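You operate a simulated robot arm through the tools that you are given. There is no shell and no other tool.

Carry out the task below with a simulated robot arm. There is one attempt and no reset: what you move stays moved.

JOB
Stop the lift conveyor and empty its catch tray into the grey tub.
Fine: STOP before the drawer opens; tray back in the drawer, drawer shut; the lump by the tub stays put.

It is judged by the outcome, as a careful person would: the job done as asked, and still so three seconds after it is handed in. It fails if anything else is knocked over, pushed out of place, dropped, spilled or broken.

ROBOT AND FRAMES
A 7-joint arm with a two-finger parallel gripper, fixed in place. Base frame: the origin is on the floor under the middle of its stand, x ahead of it, y to its left, z up; the work surface is at about z = 620. Units: mm, rad, N and s.
With the tool pointing down near the work surface it reaches from about 440 to 920 mm from the base axis. Its first joint turns from -2.496 to 2.496 rad. Payload 3 kg.
The TCP is the grasp point between the finger pads, 30 mm short of the fingertips. In the tool frame z runs along the fingers and y along their closing line. The gripper opens to 94 mm. The fingers are 28 mm wide and 10 mm thick; the gripper's body (50 by 96 mm) begins 55 mm behind the TCP.
Orientation is told as [roll, pitch, yaw] about the base's x, y, z axes, in that order, counted from this pose: with the fingers straight down and closing along the base's y, the tool's x points along the base's -x, its y along +y and its z along -z.

CONTROLS
- The arm moves only by the tool play_rows. Its argument "increments" is a list of rows, each an object of numbers (a shift or turn left out is 0, a gripper value left out holds the last): "wx", "wy", "wz": the turn, a rotation vector about the tool's x, y, z in rad; "tx", "ty", "tz": the shift along the tool's x, y, z in mm; "gripper": the gripper command, from -1 (shut) to 1 (fully open), values between in proportion. In form: [{"wx": .., "wy": .., "wz": .., "tx": .., "ty": .., "tz": .., "gripper": ..}, ...]. A call has 1 to 20 rows; each row is the pose to reach, as a shift and turn from the pose commanded when the call began, along the tool's axes at that moment. A row lasts 0.2 s, in which the tool goes at most 50 mm and 0.15 rad; a call with a longer step from one row to the next is refused whole, and so is a gripper value outside its range. Where a pose cannot be reached the arm comes as near as it can. A force on the tool above 40 N (or 10 N above the force at the start of the call, whichever is more), or a blocked arm, ends the call early, and 0.2 s more pass. The fingers move at their own pace (about 72 mm/s each) and stop on an object; they squeeze with about 25 N. The grip force told is the motor's: it shows also when the fingers shut on nothing. Time passes only in rows, and 0.2 s behind the last, so rows that repeat a pose let the fingers close. The reply holds the time, the measured pose of the TCP, the force on the tool along the base axes, the opening and the grip force, in the units named above and with some noise, with the torque about the TCP (base axes, N m) and any sound that the robot's microphone picked up, and new pictures: "pictures" is both (left out), scene, wrist or none.
- Cameras (640 x 400 px; columns grow to the right, rows downward): "scene" is fixed at [400.1, -500, 1274.2]; the picture's right is [0.99, -0.16, 0.00], its down [-0.05, -0.31, -0.95] and it looks along [0.15, 0.94, -0.31] (base axes); focal length 322 px, centre (320, 200). "wrist" rides on the gripper at [76, 14, -102] in the tool frame; the picture's right is [-0.18, 0.98, 0.00], its down [-0.75, -0.14, -0.64] and it looks along [-0.63, -0.12, 0.77] (tool axes); focal length 243 px, centre (320, 200). There is no depth. A picture from a camera that has moved, and an enlarged one, comes with that camera's place and axes in the base frame and with its lens.
- enlarge(camera, box): a new picture of the part [left, top, right, bottom] of that camera's present view, enlarged. The clock stands still meanwhile.
- close_job(): hands the job in; it is judged then, once.

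Places have to be worked out from the pictures, the camera data and where the tool is seen. Open the gripper and draw the arm clear of the work before you hand the job in, unless the task says otherwise.

The tools are called after "Call:" as name(argument=value, ...) on one line, values as JSON. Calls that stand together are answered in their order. play_rows: Moves the arm, as the interface text tells. Its arguments: {"type":"object","properties":{"increments":{"type":"array","items":{"type":"object","properties":{"wx":{"type":"number"},"wy":{"type":"number"},"wz":{"type":"number"},"tx":{"type":"number"},"ty":{"type":"number"},"tz":{"type":"number"},"gripper":{"type":"number"}}}},"pictures":{"type":"string","enum":["both","scene","wrist","none"]}},"required":["increments"]} The other tools are called the same way: enlarge (camera, box) takes an enlarged picture of a part of a camera's view; close_job () hands the job in.

At the start:

```text
clock: 0.0
ee_pos: [559.6, 388.4, 1138.6]
tcp_rot: [0.002, 0.0, 0.0]
force: [-0.2, -0.1, 0.1]
wrist_torque: [0.02, 0.01, -0.02]
gripper_width: 94.0
grasp_force: 0.0
```

scene: 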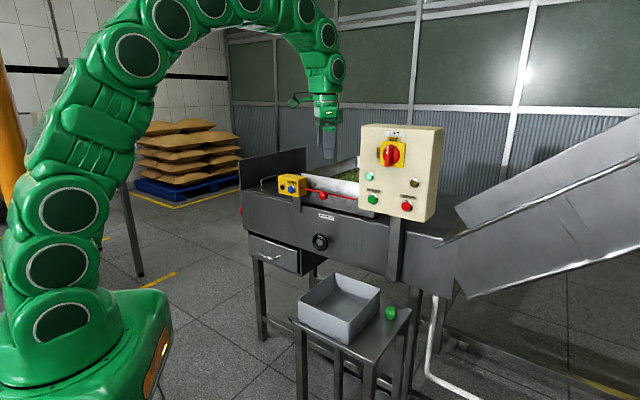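
wrist: 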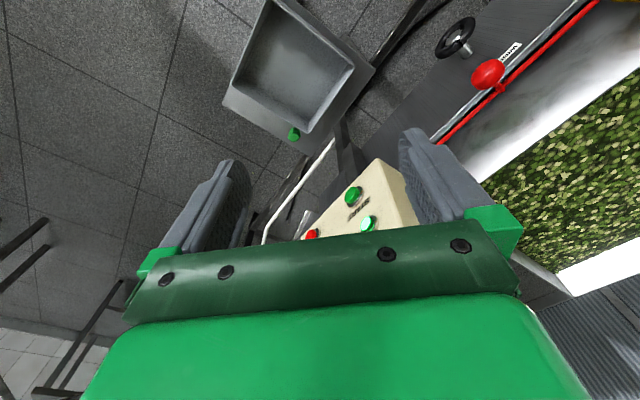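

I'll start by looking closely at the control box, the drawer, the tub and the stations in the scene picture.

Call:
enlarge(camera="scene", box=[340, 110, 460, 230])

Call:
enlarge(camera="scene", box=[230, 150, 390, 290])

Call:
enlarge(camera="scene", box=[270, 250, 430, 390])

Call:
enlarge(camera="wrist", box=[200, 0, 640, 280])

```text
3.33 times, centred on (400, 170) of scene
camera zoom: at [400.1, -500.0, 1274.2], right [0.99, -0.16, 0.0], down [-0.05, -0.31, -0.95], along [0.15, 0.94, -0.31], focal length 1075 px, centre (53, 300)
```

zoom: 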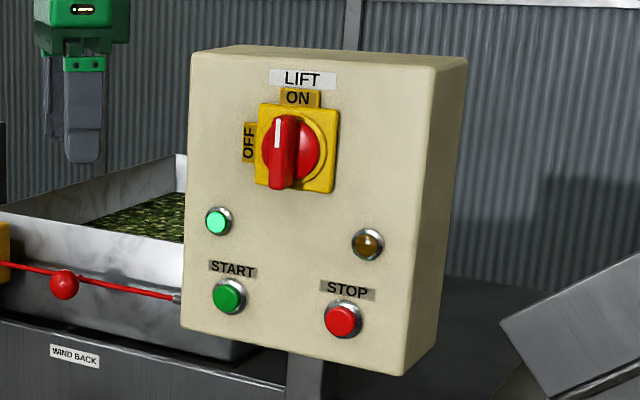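

```text
2.86 times, centred on (310, 220) of scene
camera zoom: at [400.1, -500.0, 1274.2], right [0.99, -0.16, 0.0], down [-0.05, -0.31, -0.95], along [0.15, 0.94, -0.31], focal length 921 px, centre (349, 143)
```

zoom: 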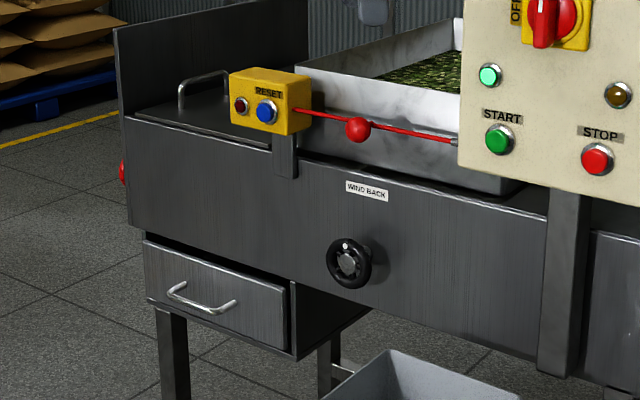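

```text
2.86 times, centred on (350, 320) of scene
camera zoom: at [400.1, -500.0, 1274.2], right [0.99, -0.16, 0.0], down [-0.05, -0.31, -0.95], along [0.15, 0.94, -0.31], focal length 921 px, centre (234, -143)
```

zoom: 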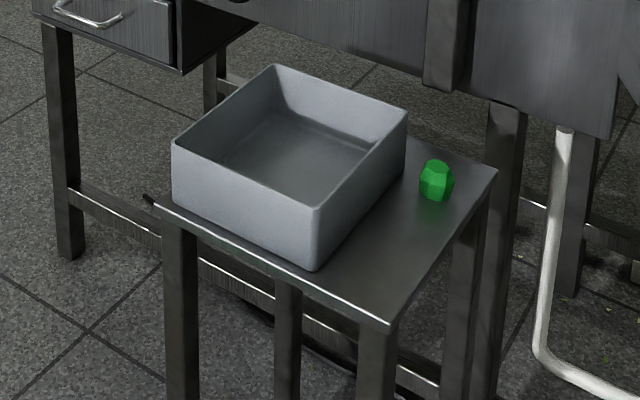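

```text
1.43 times, centred on (420, 140) of wrist
camera zoom: at [483.5, 402.4, 1240.5], right [0.18, 0.98, 0.0], down [0.75, -0.14, 0.64], along [0.63, -0.12, -0.77], focal length 347 px, centre (177, 286)
```

zoom: 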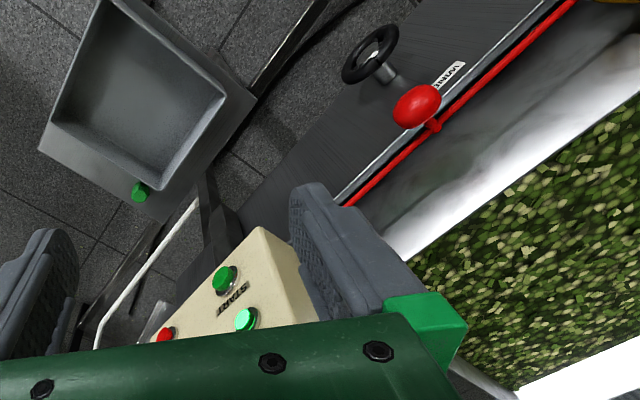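

The machine stands at about 45° to the base axes, with its front facing the robot. By two-view triangulation STOP is near (789, 330, 960), START near (711, 407, 966), the tub centre near (598, 327) with its rim at about z = 692, and the lump near (746, 282, 636). First I shut the gripper, yaw 45° and move in front of the control box at a safe distance.

Call:
play_rows(increments=[{"wz": -0.0982, "tx": -15.35, "ty": -20.7, "tz": 17.3, "gripper": -1}, {"wz": -0.1963, "tx": -30.7, "ty": -41.4, "tz": 34.6}, {"wz": -0.2945, "tx": -46.05, "ty": -62.1, "tz": 52}, {"wz": -0.3927, "tx": -61.4, "ty": -82.9, "tz": 69.3}, {"wz": -0.4909, "tx": -76.75, "ty": -103.6, "tz": 86.6}, {"wz": -0.589, "tx": -92.1, "ty": -124.3, "tz": 104}, {"wz": -0.6872, "tx": -107.45, "ty": -145, "tz": 121.3}, {"wz": -0.7854, "tx": -122.8, "ty": -165.7, "tz": 138.6}], pictures="both")

```text
clock: 1.8
ee_pos: [682.4, 223.7, 999.8]
tcp_rot: [0.0, 0.0, 0.789]
force: [-0.4, 0.7, 0.9]
wrist_torque: [-0.01, 0.01, 0.01]
gripper_width: 0.0
grasp_force: 25.1
camera wrist: at [618.9, 178.8, 1101.5], right [-0.57, 0.82, 0.0], down [0.63, 0.43, 0.64], along [0.53, 0.36, -0.77], focal length 243 px, centre (320, 200)
```

scene: 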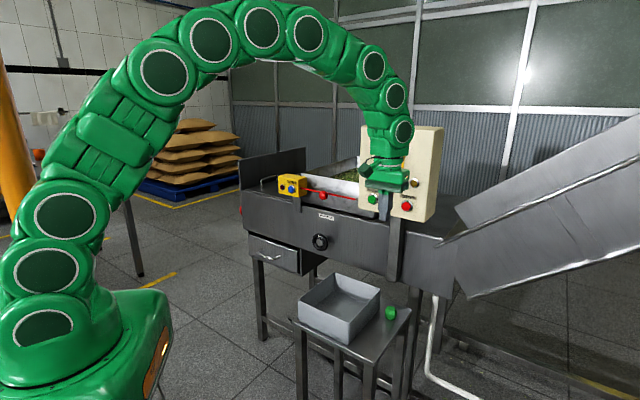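
wrist: 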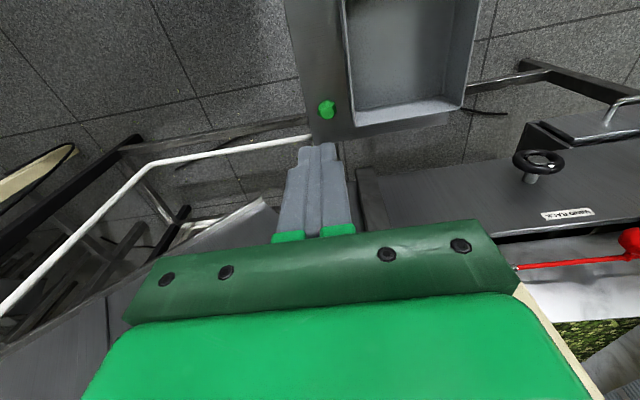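

The arm is in place and clear, and the gripper is shut. Next I pitch the tool up to horizontal, pointing into the box face, while holding the TCP.

Call:
play_rows(increments=[{"wy": -0.1309}, {"wy": -0.2618}, {"wy": -0.3927}, {"wy": -0.5236}, {"wy": -0.6545}, {"wy": -0.7854}, {"wy": -0.9163}, {"wy": -1.0472}, {"wy": -1.1781}, {"wy": -1.309}, {"wy": -1.4399}, {"wy": -1.5708}, {"wy": -1.5708}], pictures="both")

```text
clock: 4.6
ee_pos: [681.8, 223.1, 1000.9]
tcp_rot: [2.984, -1.569, -2.2]
force: [-0.4, -0.3, -1.1]
wrist_torque: [0.02, 0.02, -0.02]
gripper_width: 0.1
grasp_force: 24.5
camera wrist: at [599.7, 160.2, 923.2], right [-0.7, 0.69, 0.18], down [-0.35, -0.55, 0.75], along [0.62, 0.46, 0.63], focal length 243 px, centre (320, 200)
```

scene: 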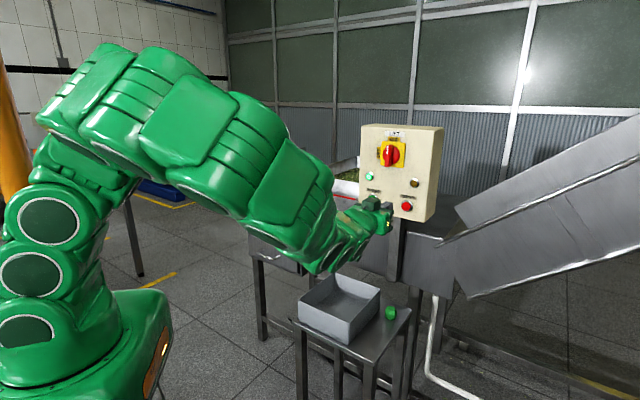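
wrist: 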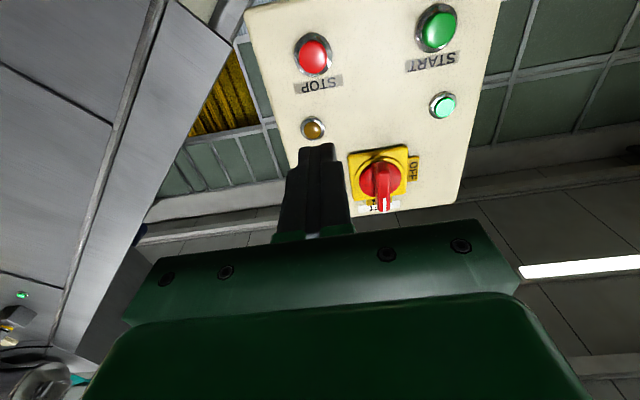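

STOP re-triangulates to about (791, 333, 965), so it is straight ahead and about 36 mm below the fingertips. I lower to its height, advance to roughly 20 mm short of it, and check.

Call:
play_rows(increments=[{"tx": 18}, {"tx": 36}, {"tx": 36, "tz": 25}, {"tx": 36, "tz": 50}, {"tx": 36, "tz": 75}, {"tx": 36, "tz": 92}, {"tx": 36, "tz": 92}], pictures="both")

Call:
enlarge(camera="scene", box=[340, 130, 460, 230])

Call:
enlarge(camera="wrist", box=[220, 0, 480, 220])

```text
clock: 6.2
ee_pos: [748.8, 287.4, 964.2]
tcp_rot: [1.512, -1.572, -0.726]
force: [-0.2, -0.4, 0.1]
wrist_torque: [-0.01, -0.02, 0.0]
gripper_width: 0.0
grasp_force: 25.4
camera wrist: at [665.1, 224.6, 887.8], right [-0.7, 0.69, 0.18], down [-0.35, -0.55, 0.75], along [0.63, 0.46, 0.63], focal length 243 px, centre (320, 200)
```

scene: 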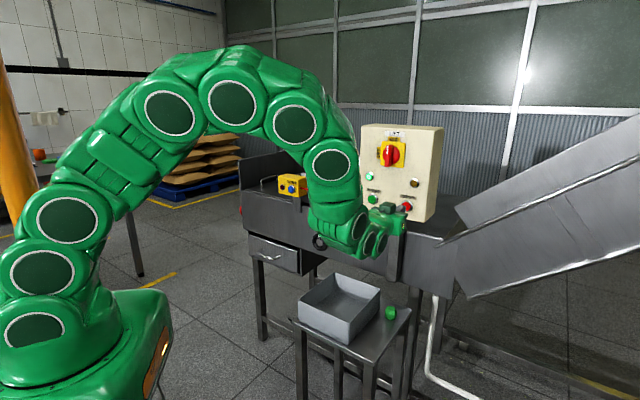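
wrist: 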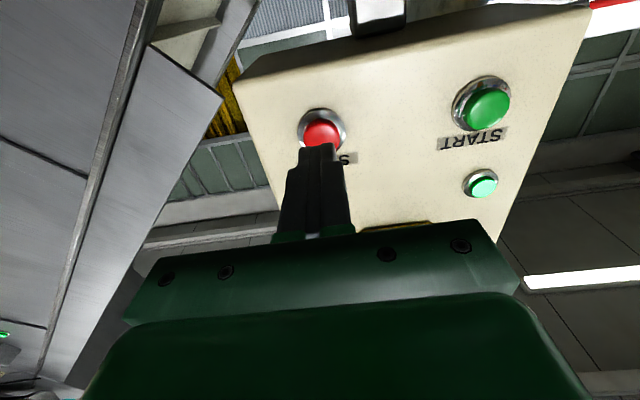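

```text
4.00 times, centred on (400, 180) of scene
camera zoom: at [400.1, -500.0, 1274.2], right [0.99, -0.16, 0.0], down [-0.05, -0.31, -0.95], along [0.15, 0.94, -0.31], focal length 1290 px, centre (0, 280)
```

zoom: 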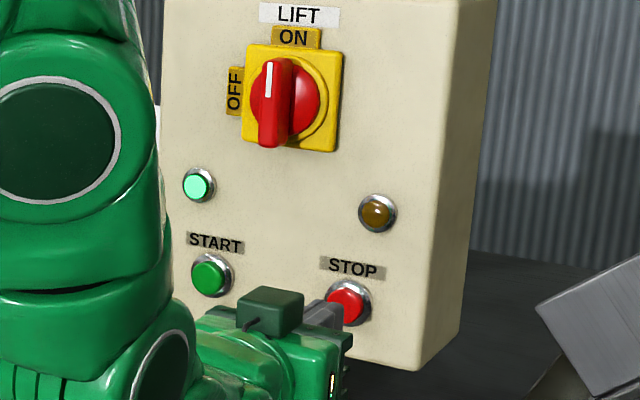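

```text
1.82 times, centred on (350, 110) of wrist
camera zoom: at [665.1, 224.6, 887.8], right [-0.7, 0.69, 0.18], down [-0.35, -0.55, 0.75], along [0.63, 0.46, 0.63], focal length 441 px, centre (266, 364)
```

zoom: 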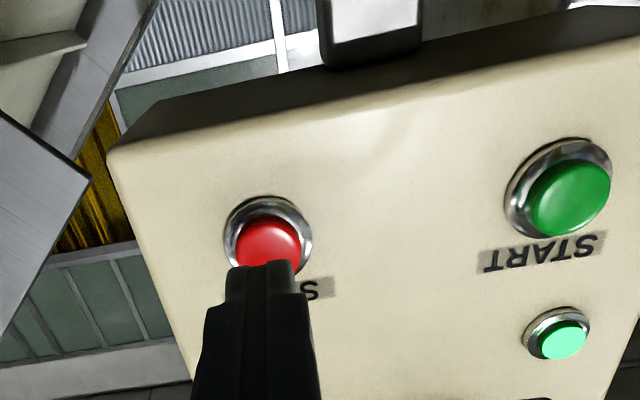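

The closed fingertips line up with the red STOP button, about 20 to 30 mm short of it. I creep forward in small steps and watch the force, the sound and the green run lamp.

Call:
play_rows(increments=[{"tx": 2, "tz": 5}, {"tx": 3, "tz": 10}, {"tx": 3, "tz": 14}, {"tx": 3, "tz": 18}, {"tx": 3, "tz": 21}, {"tx": 3, "tz": 24}], pictures="both")

```text
clock: 7.6
ee_pos: [766.1, 305.2, 961.7]
tcp_rot: [1.522, -1.572, -0.734]
force: [-1.0, -1.3, -0.1]
wrist_torque: [0.01, 0.0, 0.03]
gripper_width: 0.0
grasp_force: 25.4
camera wrist: at [682.1, 242.1, 883.8], right [-0.7, 0.69, 0.18], down [-0.35, -0.55, 0.75], along [0.63, 0.46, 0.63], focal length 243 px, centre (320, 200)
```

scene: 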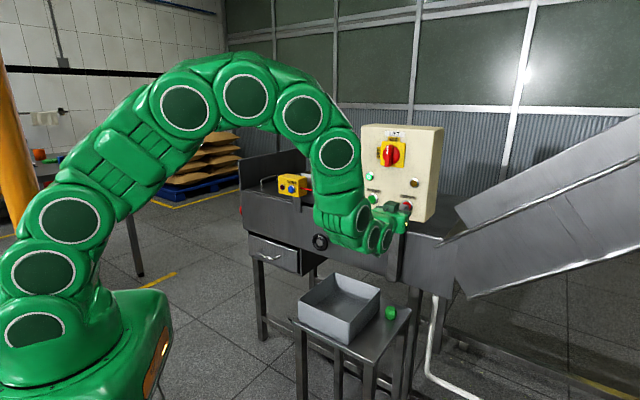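
wrist: 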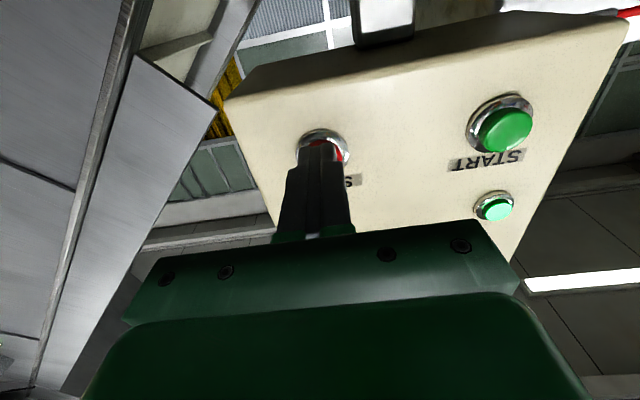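

The tips are at q of about 787 with only about 1.6 N of reaction, so they are at or very near contact. I continue pressing a few mm at a time.

Call:
play_rows(increments=[{"tz": 2}, {"tz": 4}, {"tz": 6}, {"tz": 8}, {"tz": 8}], pictures="both")

Call:
enlarge(camera="wrist", box=[270, 90, 530, 240])

```text
clock: 8.8
ee_pos: [769.7, 311.0, 961.4]
tcp_rot: [-0.598, -1.571, 1.384]
force: [-13.5, -12.3, 1.7]
wrist_torque: [-0.02, -0.15, 0.03]
gripper_width: 0.0
grasp_force: 24.5
heard: click
camera wrist: at [687.4, 247.7, 883.6], right [-0.7, 0.69, 0.18], down [-0.35, -0.55, 0.75], along [0.63, 0.46, 0.63], focal length 243 px, centre (320, 200)
```

scene: 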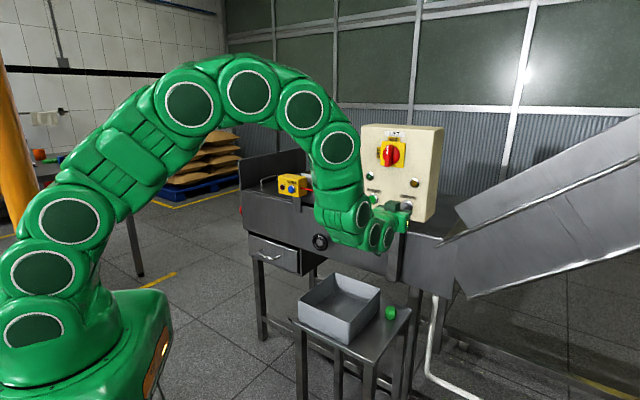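
wrist: 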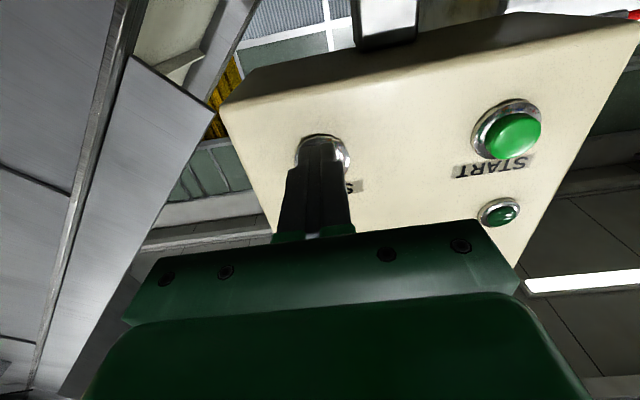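

```text
2.46 times, centred on (400, 165) of wrist
camera zoom: at [687.4, 247.7, 883.6], right [-0.7, 0.69, 0.18], down [-0.35, -0.55, 0.75], along [0.63, 0.46, 0.63], focal length 597 px, centre (123, 286)
```

zoom: 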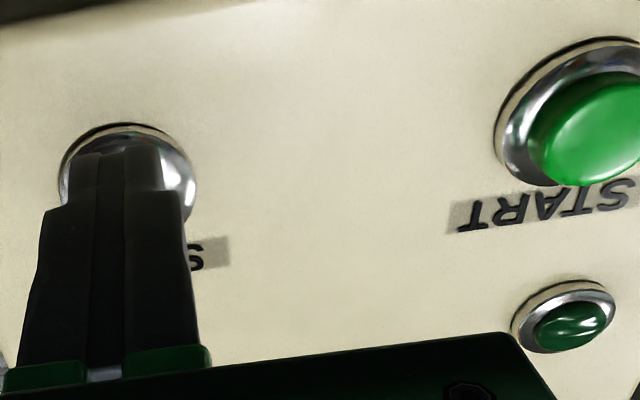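

I heard a click and the green run lamp went out, so the lift has stopped. I retract straight back from the button and check that the lamp stays off.

Call:
play_rows(increments=[{"tz": -20}, {"tz": -50}, {"tz": -85}, {"tz": -120}, {"tz": -140}, {"tz": -140}], pictures="both")

Call:
enlarge(camera="scene", box=[340, 110, 460, 230])

```text
clock: 10.2
ee_pos: [671.9, 210.7, 962.2]
tcp_rot: [0.166, -1.57, 0.618]
force: [0.0, -0.2, 0.1]
wrist_torque: [0.0, -0.01, 0.0]
gripper_width: 0.0
grasp_force: 24.7
camera wrist: at [588.4, 147.2, 884.9], right [-0.7, 0.69, 0.18], down [-0.35, -0.55, 0.75], along [0.63, 0.46, 0.63], focal length 243 px, centre (320, 200)
```

scene: 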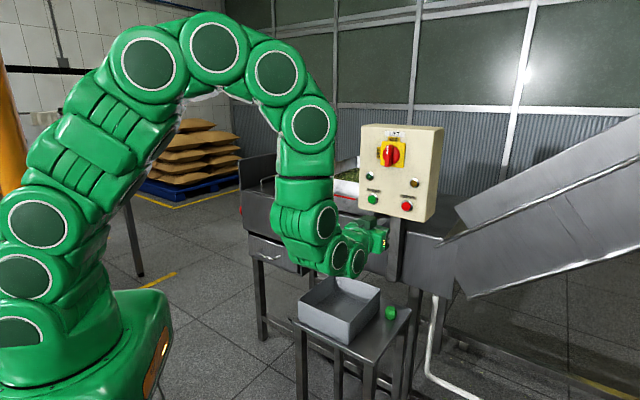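
wrist: 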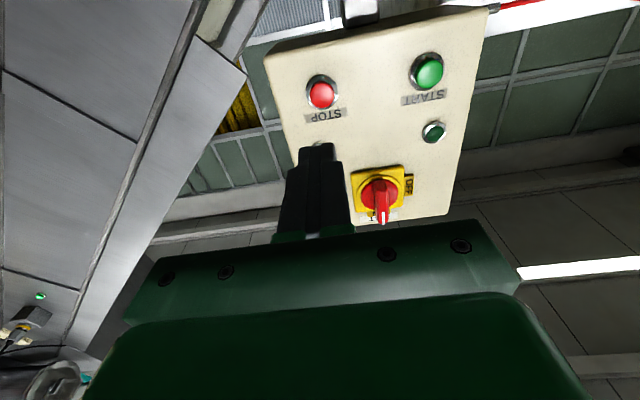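

```text
3.33 times, centred on (400, 170) of scene
camera zoom: at [400.1, -500.0, 1274.2], right [0.99, -0.16, 0.0], down [-0.05, -0.31, -0.95], along [0.15, 0.94, -0.31], focal length 1075 px, centre (53, 300)
```

zoom: 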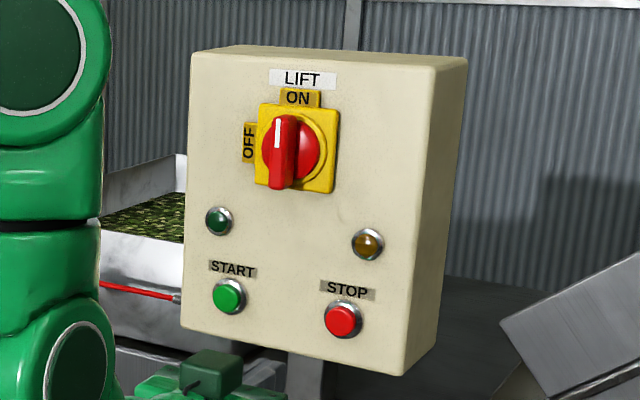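

STOP is done: the run lamp is off and the button has released. Now I swing left with the tool pitched to about 45° so the wrist camera can look at the drawer.

Call:
play_rows(increments=[{"ty": 37.7, "tz": -4, "tx": 10.1, "wy": 0.049}, {"ty": 75.4, "tz": -8, "tx": 20.3, "wy": 0.098}, {"ty": 113, "tz": -12, "tx": 30.4, "wy": 0.147}, {"ty": 150.8, "tz": -16, "tx": 40.5, "wy": 0.196}, {"ty": 188.4, "tz": -20, "tx": 50.6, "wy": 0.245}, {"ty": 226.1, "tz": -24, "tx": 60.8, "wy": 0.295}, {"ty": 263.8, "tz": -28, "tx": 70.9, "wy": 0.344}, {"ty": 301.5, "tz": -32, "tx": 81, "wy": 0.393}, {"ty": 339.2, "tz": -36, "tx": 91.1, "wy": 0.442}, {"ty": 376.9, "tz": -40, "tx": 101.3, "wy": 0.491}, {"ty": 414.6, "tz": -44, "tx": 111.4, "wy": 0.54}, {"ty": 452.3, "tz": -48, "tx": 121.5, "wy": 0.589}, {"ty": 490, "tz": -52, "tx": 131.6, "wy": 0.638}, {"ty": 527.6, "tz": -56, "tx": 141.8, "wy": 0.687}, {"ty": 565.3, "tz": -60, "tx": 151.9, "wy": 0.736}, {"ty": 603, "tz": -64, "tx": 162, "wy": 0.785}, {"ty": 603, "tz": -64, "tx": 162, "wy": 0.785}], pictures="both")

```text
clock: 13.8
ee_pos: [197.2, 594.0, 797.5]
tcp_rot: [-0.001, -0.784, 0.786]
force: [-0.5, -0.6, -0.4]
wrist_torque: [0.0, 0.02, 0.01]
gripper_width: 0.0
grasp_force: 25.4
out of reach, approached as far as the arm can: row 2, 3, 4, 5, 6, 7, 8, 9, 10, 11, 12, 13
camera wrist: at [98.1, 513.0, 815.8], right [-0.6, 0.79, 0.13], down [0.16, -0.04, 0.99], along [0.78, 0.62, -0.1], focal length 243 px, centre (320, 200)
```

scene: 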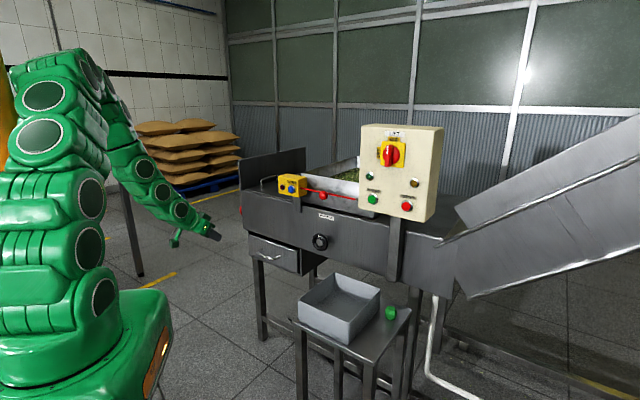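
wrist: 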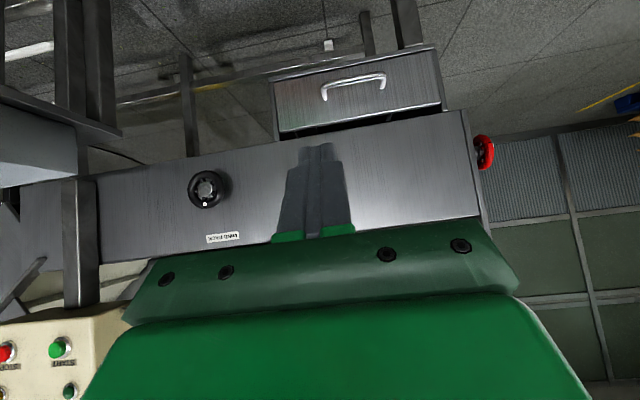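

The wrist view now shows the drawer front and its bow handle clearly. I enlarge it to work out the geometry.

Call:
enlarge(camera="wrist", box=[250, 20, 500, 170])

Call:
enlarge(camera="scene", box=[230, 210, 340, 290])

```text
2.56 times, centred on (375, 95) of wrist
camera zoom: at [98.1, 513.0, 815.8], right [-0.6, 0.79, 0.13], down [0.16, -0.04, 0.99], along [0.78, 0.62, -0.1], focal length 621 px, centre (179, 469)
```

zoom: 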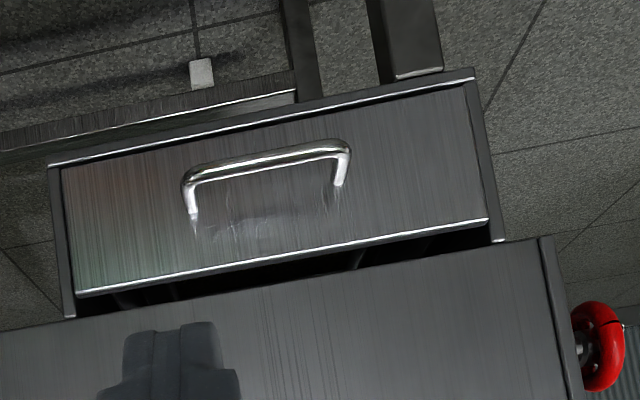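

```text
5.00 times, centred on (285, 250) of scene
camera zoom: at [400.1, -500.0, 1274.2], right [0.99, -0.16, 0.0], down [-0.05, -0.31, -0.95], along [0.15, 0.94, -0.31], focal length 1612 px, centre (495, -50)
```

zoom: 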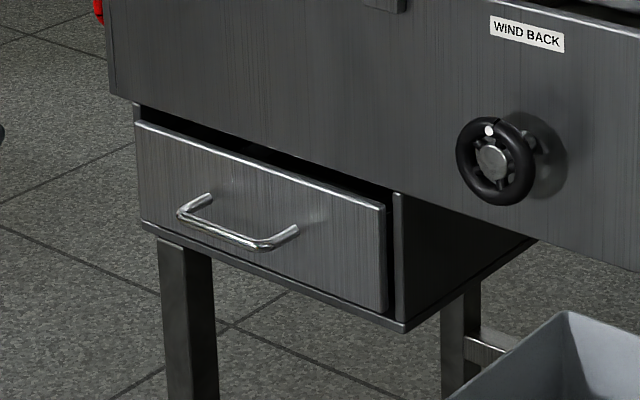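

From the two views the drawer front is at q ≈ 887 (along the machine's inward normal), and the handle bar is centred at p ≈ -331, q ≈ 854, z ≈ 575, about 33 mm off the front. I roll the tool 90° so the fingers close vertically around the bar, and half-open the gripper while approaching from the front.

Call:
play_rows(increments=[{"wz": -0.131, "tx": 2.2, "ty": 4.3, "tz": 9.3, "gripper": 0.1}, {"wz": -0.262, "tx": 4.4, "ty": 8.6, "tz": 18.6}, {"wz": -0.393, "tx": 6.5, "ty": 12.9, "tz": 28}, {"wz": -0.524, "tx": 8.7, "ty": 17.1, "tz": 37.3}, {"wz": -0.654, "tx": 10.9, "ty": 21.4, "tz": 46.6}, {"wz": -0.785, "tx": 13, "ty": 25.7, "tz": 55.9}, {"wz": -0.916, "tx": 15.2, "ty": 30, "tz": 65.2}, {"wz": -1.047, "tx": 17.4, "ty": 34.3, "tz": 74.5}, {"wz": -1.178, "tx": 19.6, "ty": 38.6, "tz": 83.9}, {"wz": -1.309, "tx": 21.8, "ty": 42.8, "tz": 93.2}, {"wz": -1.44, "tx": 23.9, "ty": 47.1, "tz": 102.5}, {"wz": -1.5708, "tx": 26.1, "ty": 51.4, "tz": 111.8}, {"wz": -1.5708, "tx": 26.1, "ty": 51.4, "tz": 111.8}], pictures="both")

```text
clock: 16.6
ee_pos: [205.4, 671.7, 701.8]
tcp_rot: [-0.785, 0.001, 2.357]
force: [-0.5, 0.2, 1.3]
wrist_torque: [0.0, -0.01, -0.02]
gripper_width: 51.8
grasp_force: 0.0
camera wrist: at [201.2, 559.3, 764.0], right [-0.62, -0.36, -0.7], down [-0.78, 0.28, 0.55], along [0.0, 0.89, -0.46], focal length 243 px, centre (320, 200)
```

scene: 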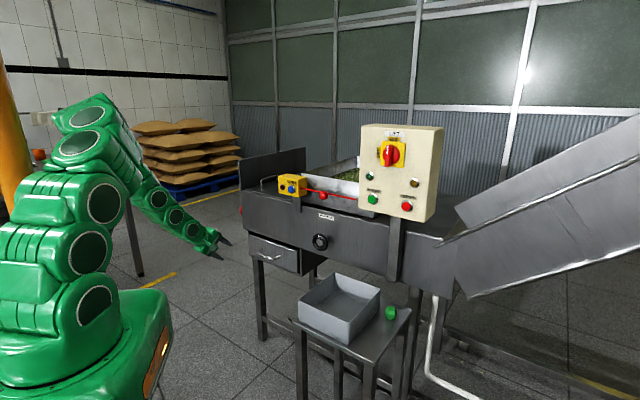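
wrist: 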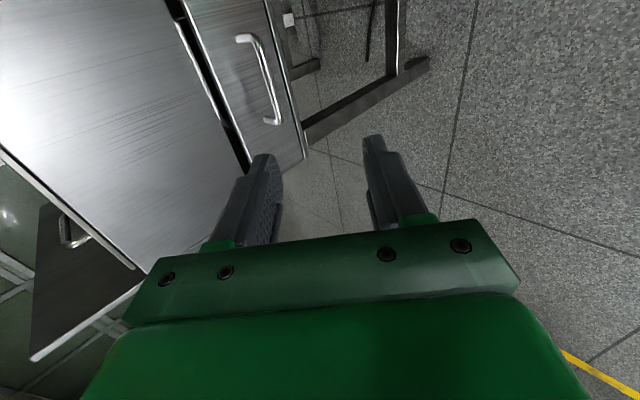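

The roll worked. Now I pitch to horizontal while moving to about 95 mm in front of the handle bar at z ≈ 575.

Call:
play_rows(increments=[{"wx": 0.098, "tx": -0.2, "ty": -1.1, "tz": 23.6}, {"wx": 0.196, "tx": -0.3, "ty": -2.3, "tz": 47.2}, {"wx": 0.295, "tx": -0.5, "ty": -3.5, "tz": 70.8}, {"wx": 0.393, "tx": -0.7, "ty": -4.6, "tz": 94.4}, {"wx": 0.491, "tx": -0.8, "ty": -5.8, "tz": 118}, {"wx": 0.589, "tx": -1.0, "ty": -6.9, "tz": 141.6}, {"wx": 0.687, "tx": -1.2, "ty": -8.1, "tz": 165.2}, {"wx": 0.785, "tx": -1.3, "ty": -9.2, "tz": 188.8}, {"wx": 0.785, "tx": -1.3, "ty": -9.2, "tz": 188.8}], pictures="both")

Call:
enlarge(camera="wrist", box=[100, 0, 480, 240])

Call:
enlarge(camera="scene", box=[180, 210, 310, 300])

```text
clock: 18.6
ee_pos: [305.0, 772.2, 574.9]
tcp_rot: [-1.574, 0.0, 2.356]
force: [0.4, -0.6, 0.4]
wrist_torque: [-0.03, 0.01, -0.01]
gripper_width: 51.9
grasp_force: 0.1
camera wrist: at [285.6, 645.3, 558.8], right [-0.13, 0.13, -0.98], down [-0.99, 0.08, 0.14], along [0.1, 0.99, 0.12], focal length 243 px, centre (320, 200)
```

scene: 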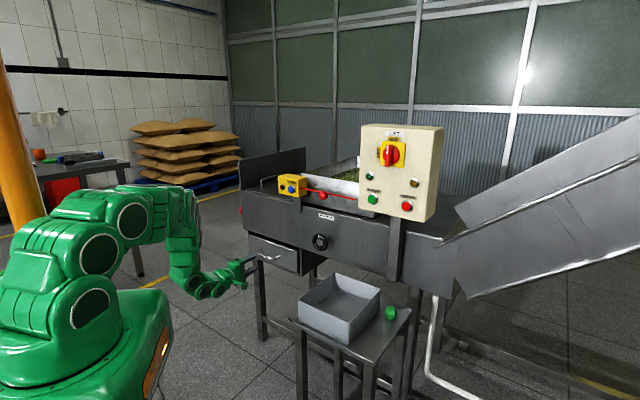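
wrist: 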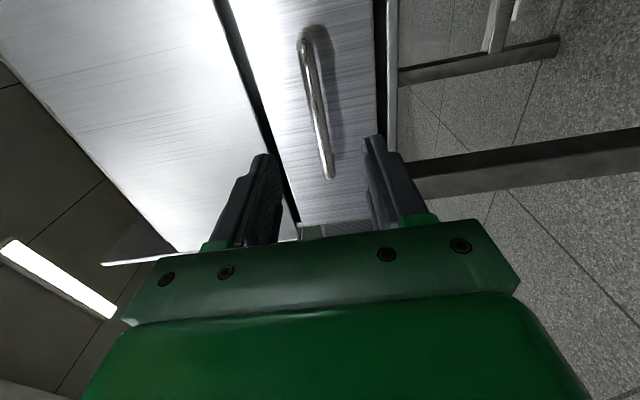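

```text
1.67 times, centred on (290, 120) of wrist
camera zoom: at [285.6, 645.3, 558.8], right [-0.13, 0.13, -0.98], down [-0.99, 0.08, 0.14], along [0.1, 0.99, 0.12], focal length 404 px, centre (370, 333)
```

zoom: 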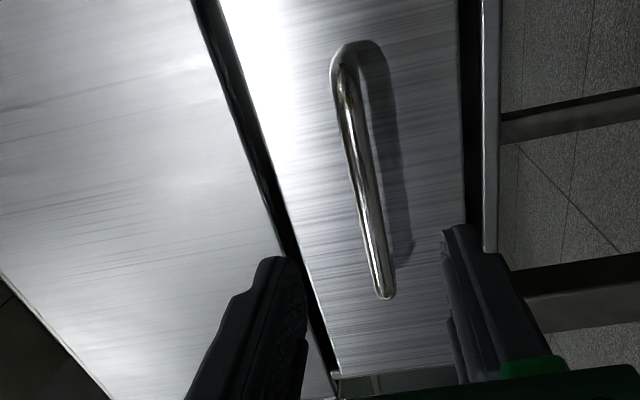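

```text
4.44 times, centred on (245, 255) of scene
camera zoom: at [400.1, -500.0, 1274.2], right [0.99, -0.16, 0.0], down [-0.05, -0.31, -0.95], along [0.15, 0.94, -0.31], focal length 1433 px, centre (653, -44)
```

zoom: 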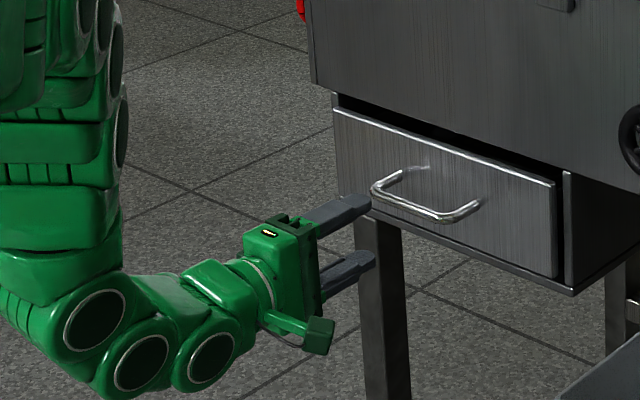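

The bar sits at z ≈ 573–577 and p ≈ -387 to -273, dead ahead of the fingers. I advance so the bar lies between the finger pads, with tips about 15 mm short of the drawer front, then close.

Call:
play_rows(increments=[{"tz": 20}, {"tz": 40}, {"tz": 55}, {"tz": 68}, {"tz": 79}, {"tz": 79}], pictures="both")

Call:
enlarge(camera="wrist", box=[100, 0, 480, 240])

Call:
enlarge(camera="scene", box=[180, 210, 310, 300])

```text
clock: 20.0
ee_pos: [360.4, 827.1, 575.8]
tcp_rot: [-1.573, -0.001, 2.355]
force: [0.7, -0.8, 0.0]
wrist_torque: [0.0, 0.02, 0.01]
gripper_width: 51.4
grasp_force: 0.0
camera wrist: at [340.8, 700.0, 560.6], right [-0.13, 0.13, -0.98], down [-0.99, 0.08, 0.14], along [0.1, 0.99, 0.12], focal length 243 px, centre (320, 200)
```

scene: 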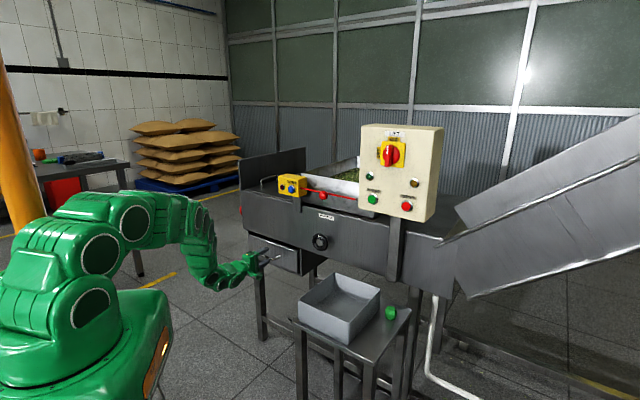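
wrist: 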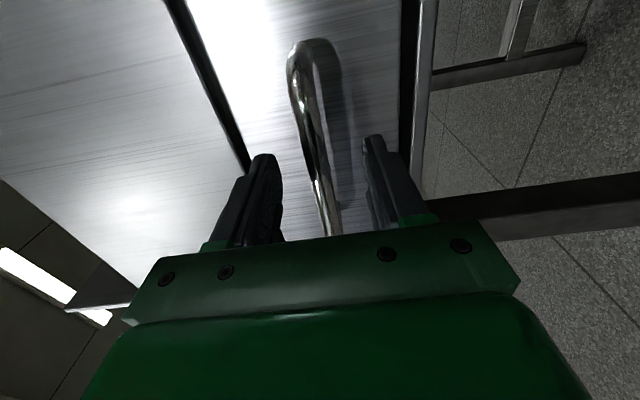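

```text
1.67 times, centred on (290, 120) of wrist
camera zoom: at [340.8, 700.0, 560.6], right [-0.13, 0.13, -0.98], down [-0.99, 0.08, 0.14], along [0.1, 0.99, 0.12], focal length 404 px, centre (370, 333)
```

zoom: 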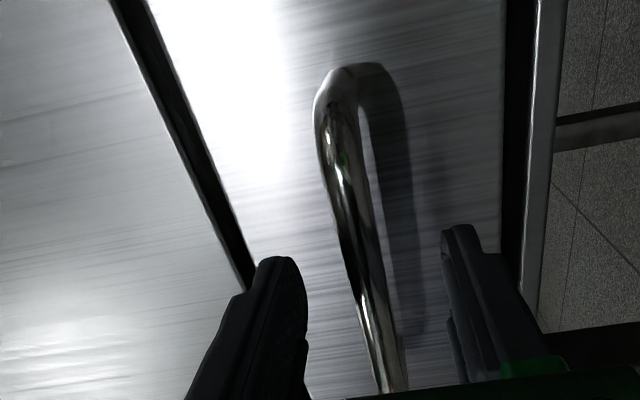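

```text
4.44 times, centred on (245, 255) of scene
camera zoom: at [400.1, -500.0, 1274.2], right [0.99, -0.16, 0.0], down [-0.05, -0.31, -0.95], along [0.15, 0.94, -0.31], focal length 1433 px, centre (653, -44)
```

zoom: 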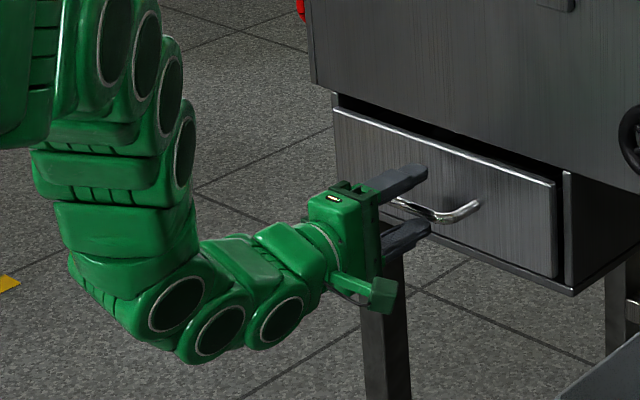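

The bar runs between the two fingers. I close the gripper on it and let it settle.

Call:
play_rows(increments=[{"gripper": -1}, {"gripper": -1}, {"gripper": -1}, {"gripper": -1}], pictures="wrist")

```text
clock: 21.2
ee_pos: [359.2, 825.1, 574.7]
tcp_rot: [-1.571, 0.001, 2.359]
force: [-18.2, -32.6, 18.4]
wrist_torque: [0.14, 0.06, -0.3]
gripper_width: 11.9
grasp_force: 45.0
stopped in row 4: the force on the tool passed its limit at 40 N (the readings are from after the stop); the commanded pose is now the measured one
camera wrist: at [339.3, 699.0, 559.8], right [-0.13, 0.13, -0.98], down [-0.99, 0.08, 0.14], along [0.09, 0.99, 0.12], focal length 243 px, centre (320, 200)
```

wrist: 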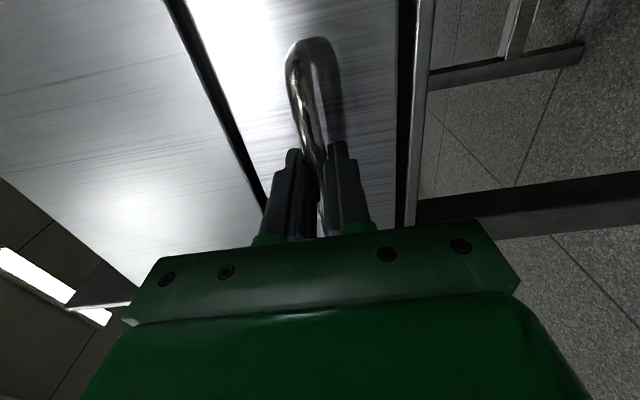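

The grip closed on an approximately 12 mm bar, but some contact force built up. I hold still for a moment to read the settled force.

Call:
play_rows(increments=[{"tz": 0}, {"tz": 0}], pictures="none")

Call:
enlarge(camera="wrist", box=[200, 0, 440, 240])

Call:
enlarge(camera="scene", box=[200, 210, 310, 300])

```text
clock: 21.6
ee_pos: [358.8, 825.6, 574.6]
tcp_rot: [-1.569, 0.002, 2.357]
force: [-10.5, -19.4, 11.6]
wrist_torque: [0.31, 0.25, 0.51]
gripper_width: 11.6
grasp_force: 45.0
stopped in row 2: the force on the tool passed its limit at 53 N (the readings are from after the stop); the commanded pose is now the measured one
```

```text
1.67 times, centred on (320, 120) of wrist
camera zoom: at [339.3, 699.0, 559.7], right [-0.13, 0.13, -0.98], down [-0.99, 0.08, 0.14], along [0.09, 0.99, 0.12], focal length 404 px, centre (320, 333)
```

zoom: 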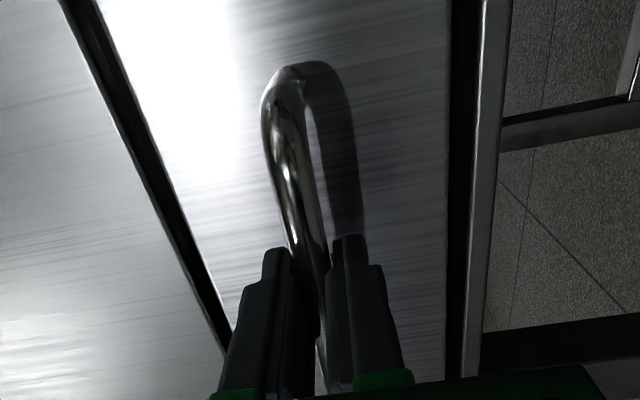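

```text
4.44 times, centred on (255, 255) of scene
camera zoom: at [400.1, -500.0, 1274.2], right [0.99, -0.16, 0.0], down [-0.05, -0.31, -0.95], along [0.15, 0.94, -0.31], focal length 1433 px, centre (609, -44)
```

zoom: 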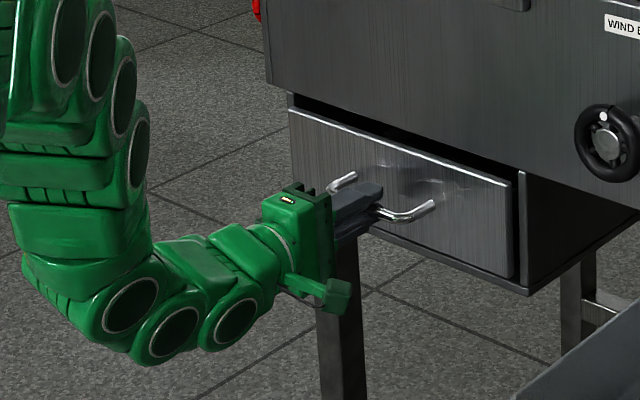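

The grip holds, with the bar between the pads. I start pulling gently straight out along -e2 and watch whether the drawer comes.

Call:
play_rows(increments=[{"tz": -3}, {"tz": -6}, {"tz": -10}, {"tz": -15}, {"tz": -20}], pictures="both")

```text
clock: 22.8
ee_pos: [344.6, 811.6, 574.6]
tcp_rot: [-1.57, 0.004, 2.359]
force: [0.8, 1.8, 5.2]
wrist_torque: [0.2, 0.12, -0.73]
gripper_width: 11.6
grasp_force: 44.9
camera wrist: at [325.1, 684.7, 559.9], right [-0.13, 0.13, -0.98], down [-0.99, 0.08, 0.14], along [0.09, 0.99, 0.12], focal length 243 px, centre (320, 200)
```

scene: 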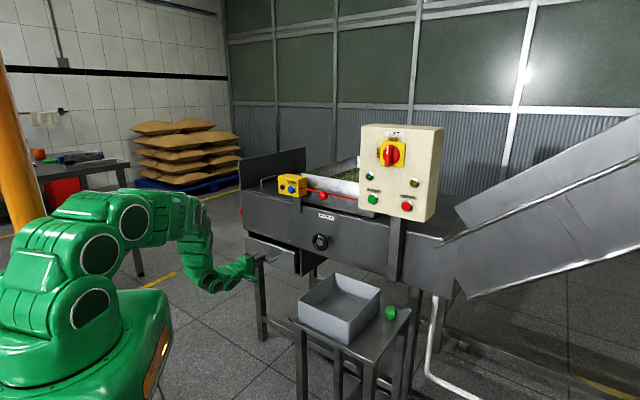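
wrist: 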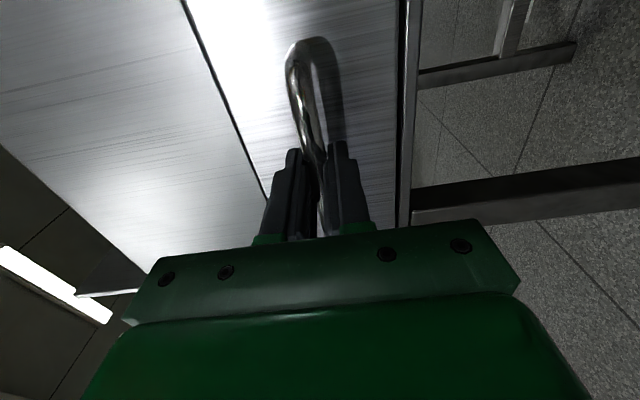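

The drawer is moving with the handle under little force. I keep pulling steadily.

Call:
play_rows(increments=[{"tz": -10}, {"tz": -20}, {"tz": -30}, {"tz": -40}, {"tz": -50}, {"tz": -60}, {"tz": -70}, {"tz": -80}, {"tz": -90}, {"tz": -100}], pictures="both")

```text
clock: 25.0
ee_pos: [274.3, 740.5, 574.4]
tcp_rot: [-1.573, 0.0, 2.356]
force: [-3.1, 5.8, 22.7]
wrist_torque: [0.14, -0.14, -1.01]
gripper_width: 11.4
grasp_force: 44.5
camera wrist: at [255.2, 614.8, 559.5], right [-0.13, 0.13, -0.98], down [-0.99, 0.08, 0.14], along [0.1, 0.99, 0.12], focal length 243 px, centre (320, 200)
```

scene: 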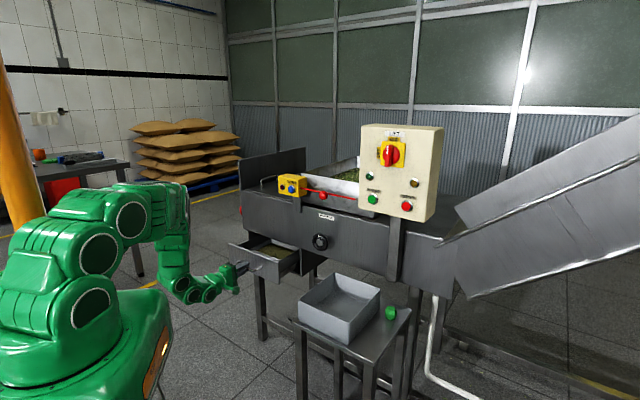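
wrist: 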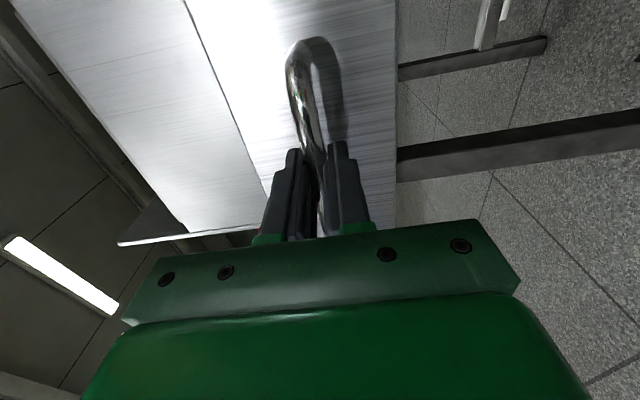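

The drawer is about 120 mm open and green lumps show in the tray. An upward force of about 22 N suggests my commanded height is slightly low, so I ease up a touch while pulling further.

Call:
play_rows(increments=[{"tz": -8, "ty": -1}, {"tz": -18, "ty": -1.5}, {"tz": -28, "ty": -1.5}, {"tz": -38, "ty": -1.5}, {"tz": -48, "ty": -1.5}, {"tz": -58, "ty": -1.5}, {"tz": -58, "ty": -1.5}], pictures="both")

Call:
enlarge(camera="scene", box=[200, 210, 330, 310])

```text
clock: 26.6
ee_pos: [232.9, 700.3, 575.4]
tcp_rot: [-1.567, 0.001, 2.355]
force: [-4.3, 2.2, -33.0]
wrist_torque: [0.07, 0.5, -0.15]
gripper_width: 11.9
grasp_force: 44.3
camera wrist: at [213.5, 572.8, 560.5], right [-0.13, 0.12, -0.98], down [-0.99, 0.08, 0.14], along [0.1, 0.99, 0.11], focal length 243 px, centre (320, 200)
```

scene: 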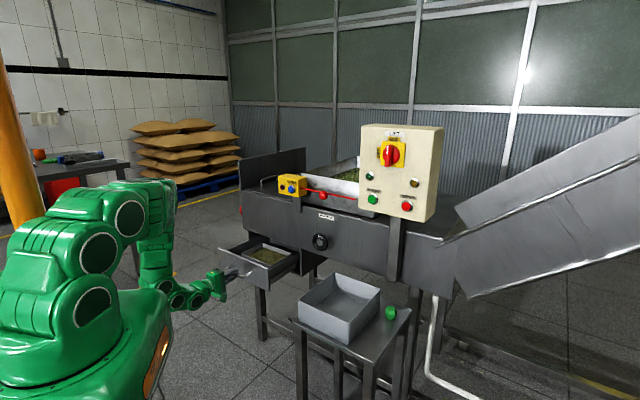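
wrist: 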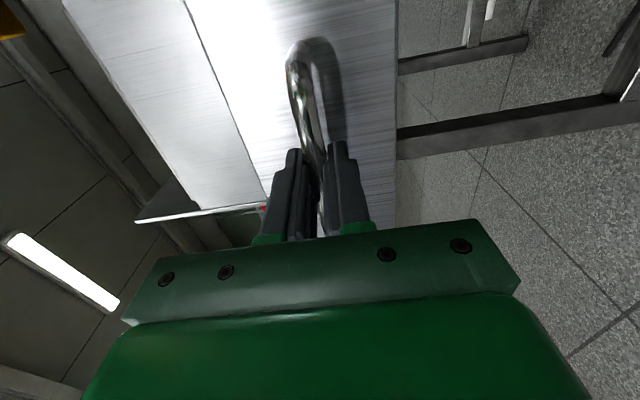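

```text
4.00 times, centred on (265, 260) of scene
camera zoom: at [400.1, -500.0, 1274.2], right [0.99, -0.16, 0.0], down [-0.05, -0.31, -0.95], along [0.15, 0.94, -0.31], focal length 1290 px, centre (540, -40)
```

zoom: 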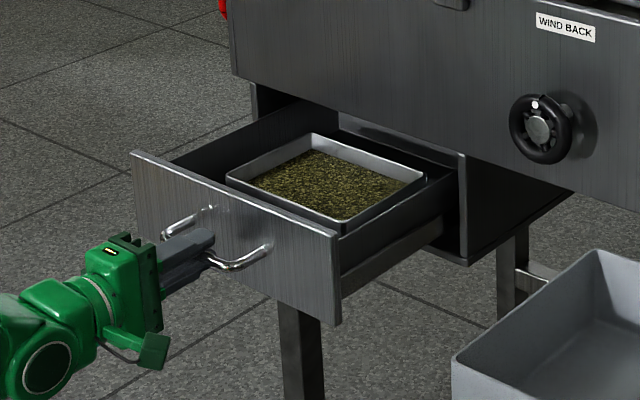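

The drawer is about 177 mm open, and the tray with its green contents is visible and nearly all out. I relax the vertical offset and pull a little further, watching for the end stop.

Call:
play_rows(increments=[{"tz": -2, "ty": 0.8}, {"tz": -10, "ty": 0.8}, {"tz": -20, "ty": 0.8}, {"tz": -30, "ty": 0.8}, {"tz": -40, "ty": 0.8}, {"tz": -50, "ty": 0.8}], pictures="both")

Call:
enlarge(camera="scene", box=[200, 210, 330, 310])

```text
clock: 28.1
ee_pos: [198.2, 663.8, 575.4]
tcp_rot: [-1.567, 0.001, 2.356]
force: [-3.7, 5.1, -13.1]
wrist_torque: [-0.03, 0.13, -0.74]
gripper_width: 11.4
grasp_force: 44.6
stopped in row 6: the force on the tool passed its limit at 45 N (the readings are from after the stop); the commanded pose is now the measured one
camera wrist: at [178.4, 537.8, 560.1], right [-0.13, 0.13, -0.98], down [-0.99, 0.08, 0.14], along [0.1, 0.99, 0.12], focal length 243 px, centre (320, 200)
```

scene: 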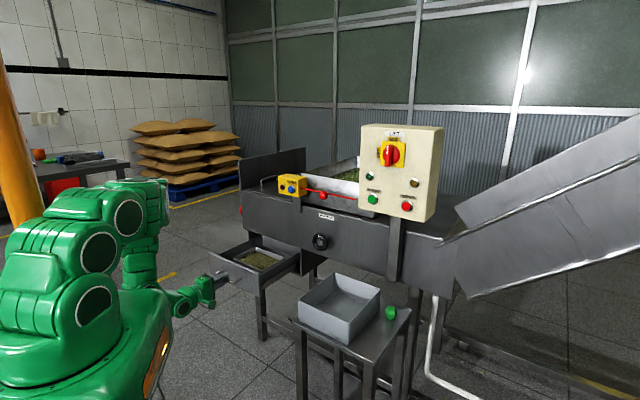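
wrist: 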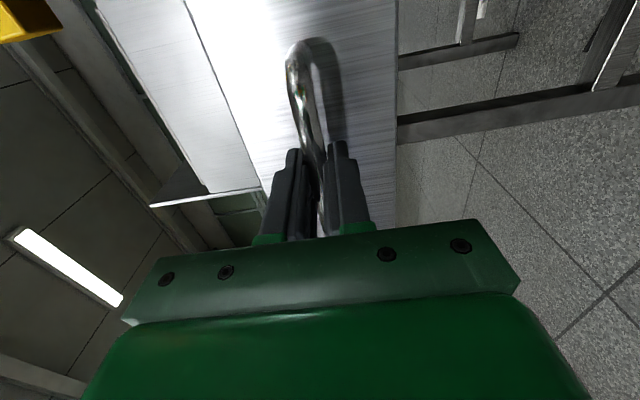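

```text
4.00 times, centred on (265, 260) of scene
camera zoom: at [400.1, -500.0, 1274.2], right [0.99, -0.16, 0.0], down [-0.05, -0.31, -0.95], along [0.15, 0.94, -0.31], focal length 1290 px, centre (540, -40)
```

zoom: 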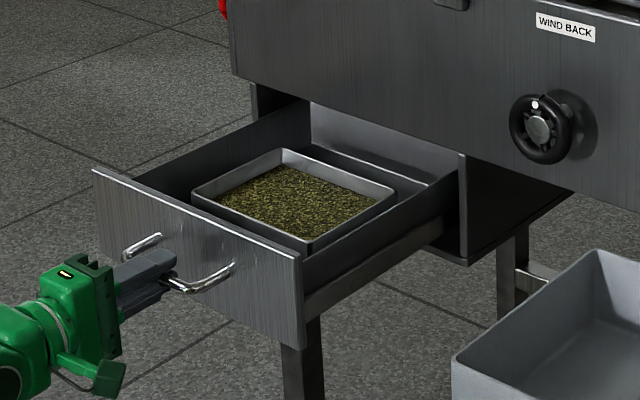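

The drawer is now about 228 mm open and the whole tray is clear of the machine panel. I open the fingers and back straight off the handle.

Call:
play_rows(increments=[{"gripper": 0.1}, {"gripper": 0.1}, {"tz": -5}, {"tz": -15}, {"tz": -27}, {"tz": -40}, {"tz": -50}], pictures="both")

```text
clock: 29.7
ee_pos: [161.6, 630.5, 574.4]
tcp_rot: [-1.568, 0.001, 2.356]
force: [-0.2, -0.4, -0.4]
wrist_torque: [-0.01, -0.01, 0.0]
gripper_width: 51.6
grasp_force: 0.1
camera wrist: at [142.3, 502.7, 560.1], right [-0.13, 0.13, -0.98], down [-0.99, 0.08, 0.14], along [0.1, 0.99, 0.12], focal length 243 px, centre (320, 200)
```

scene: 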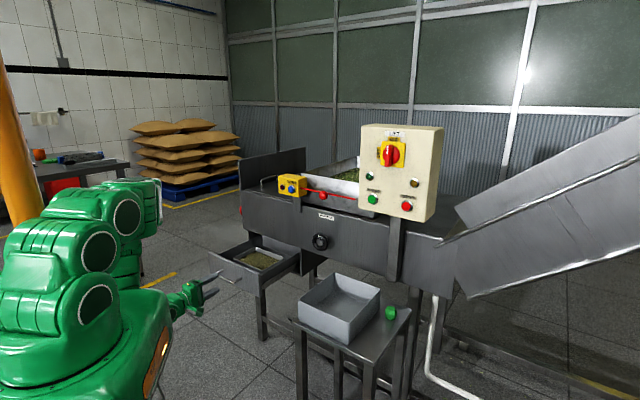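
wrist: 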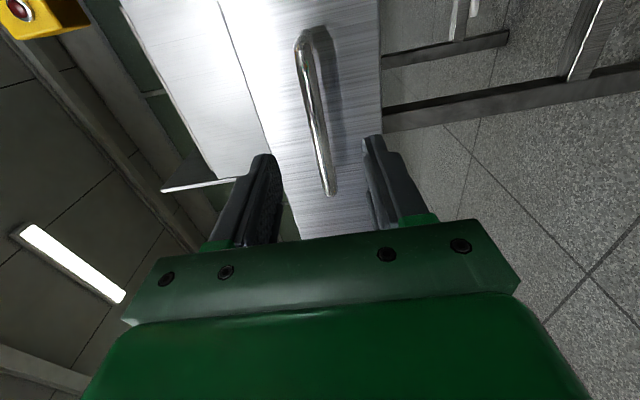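

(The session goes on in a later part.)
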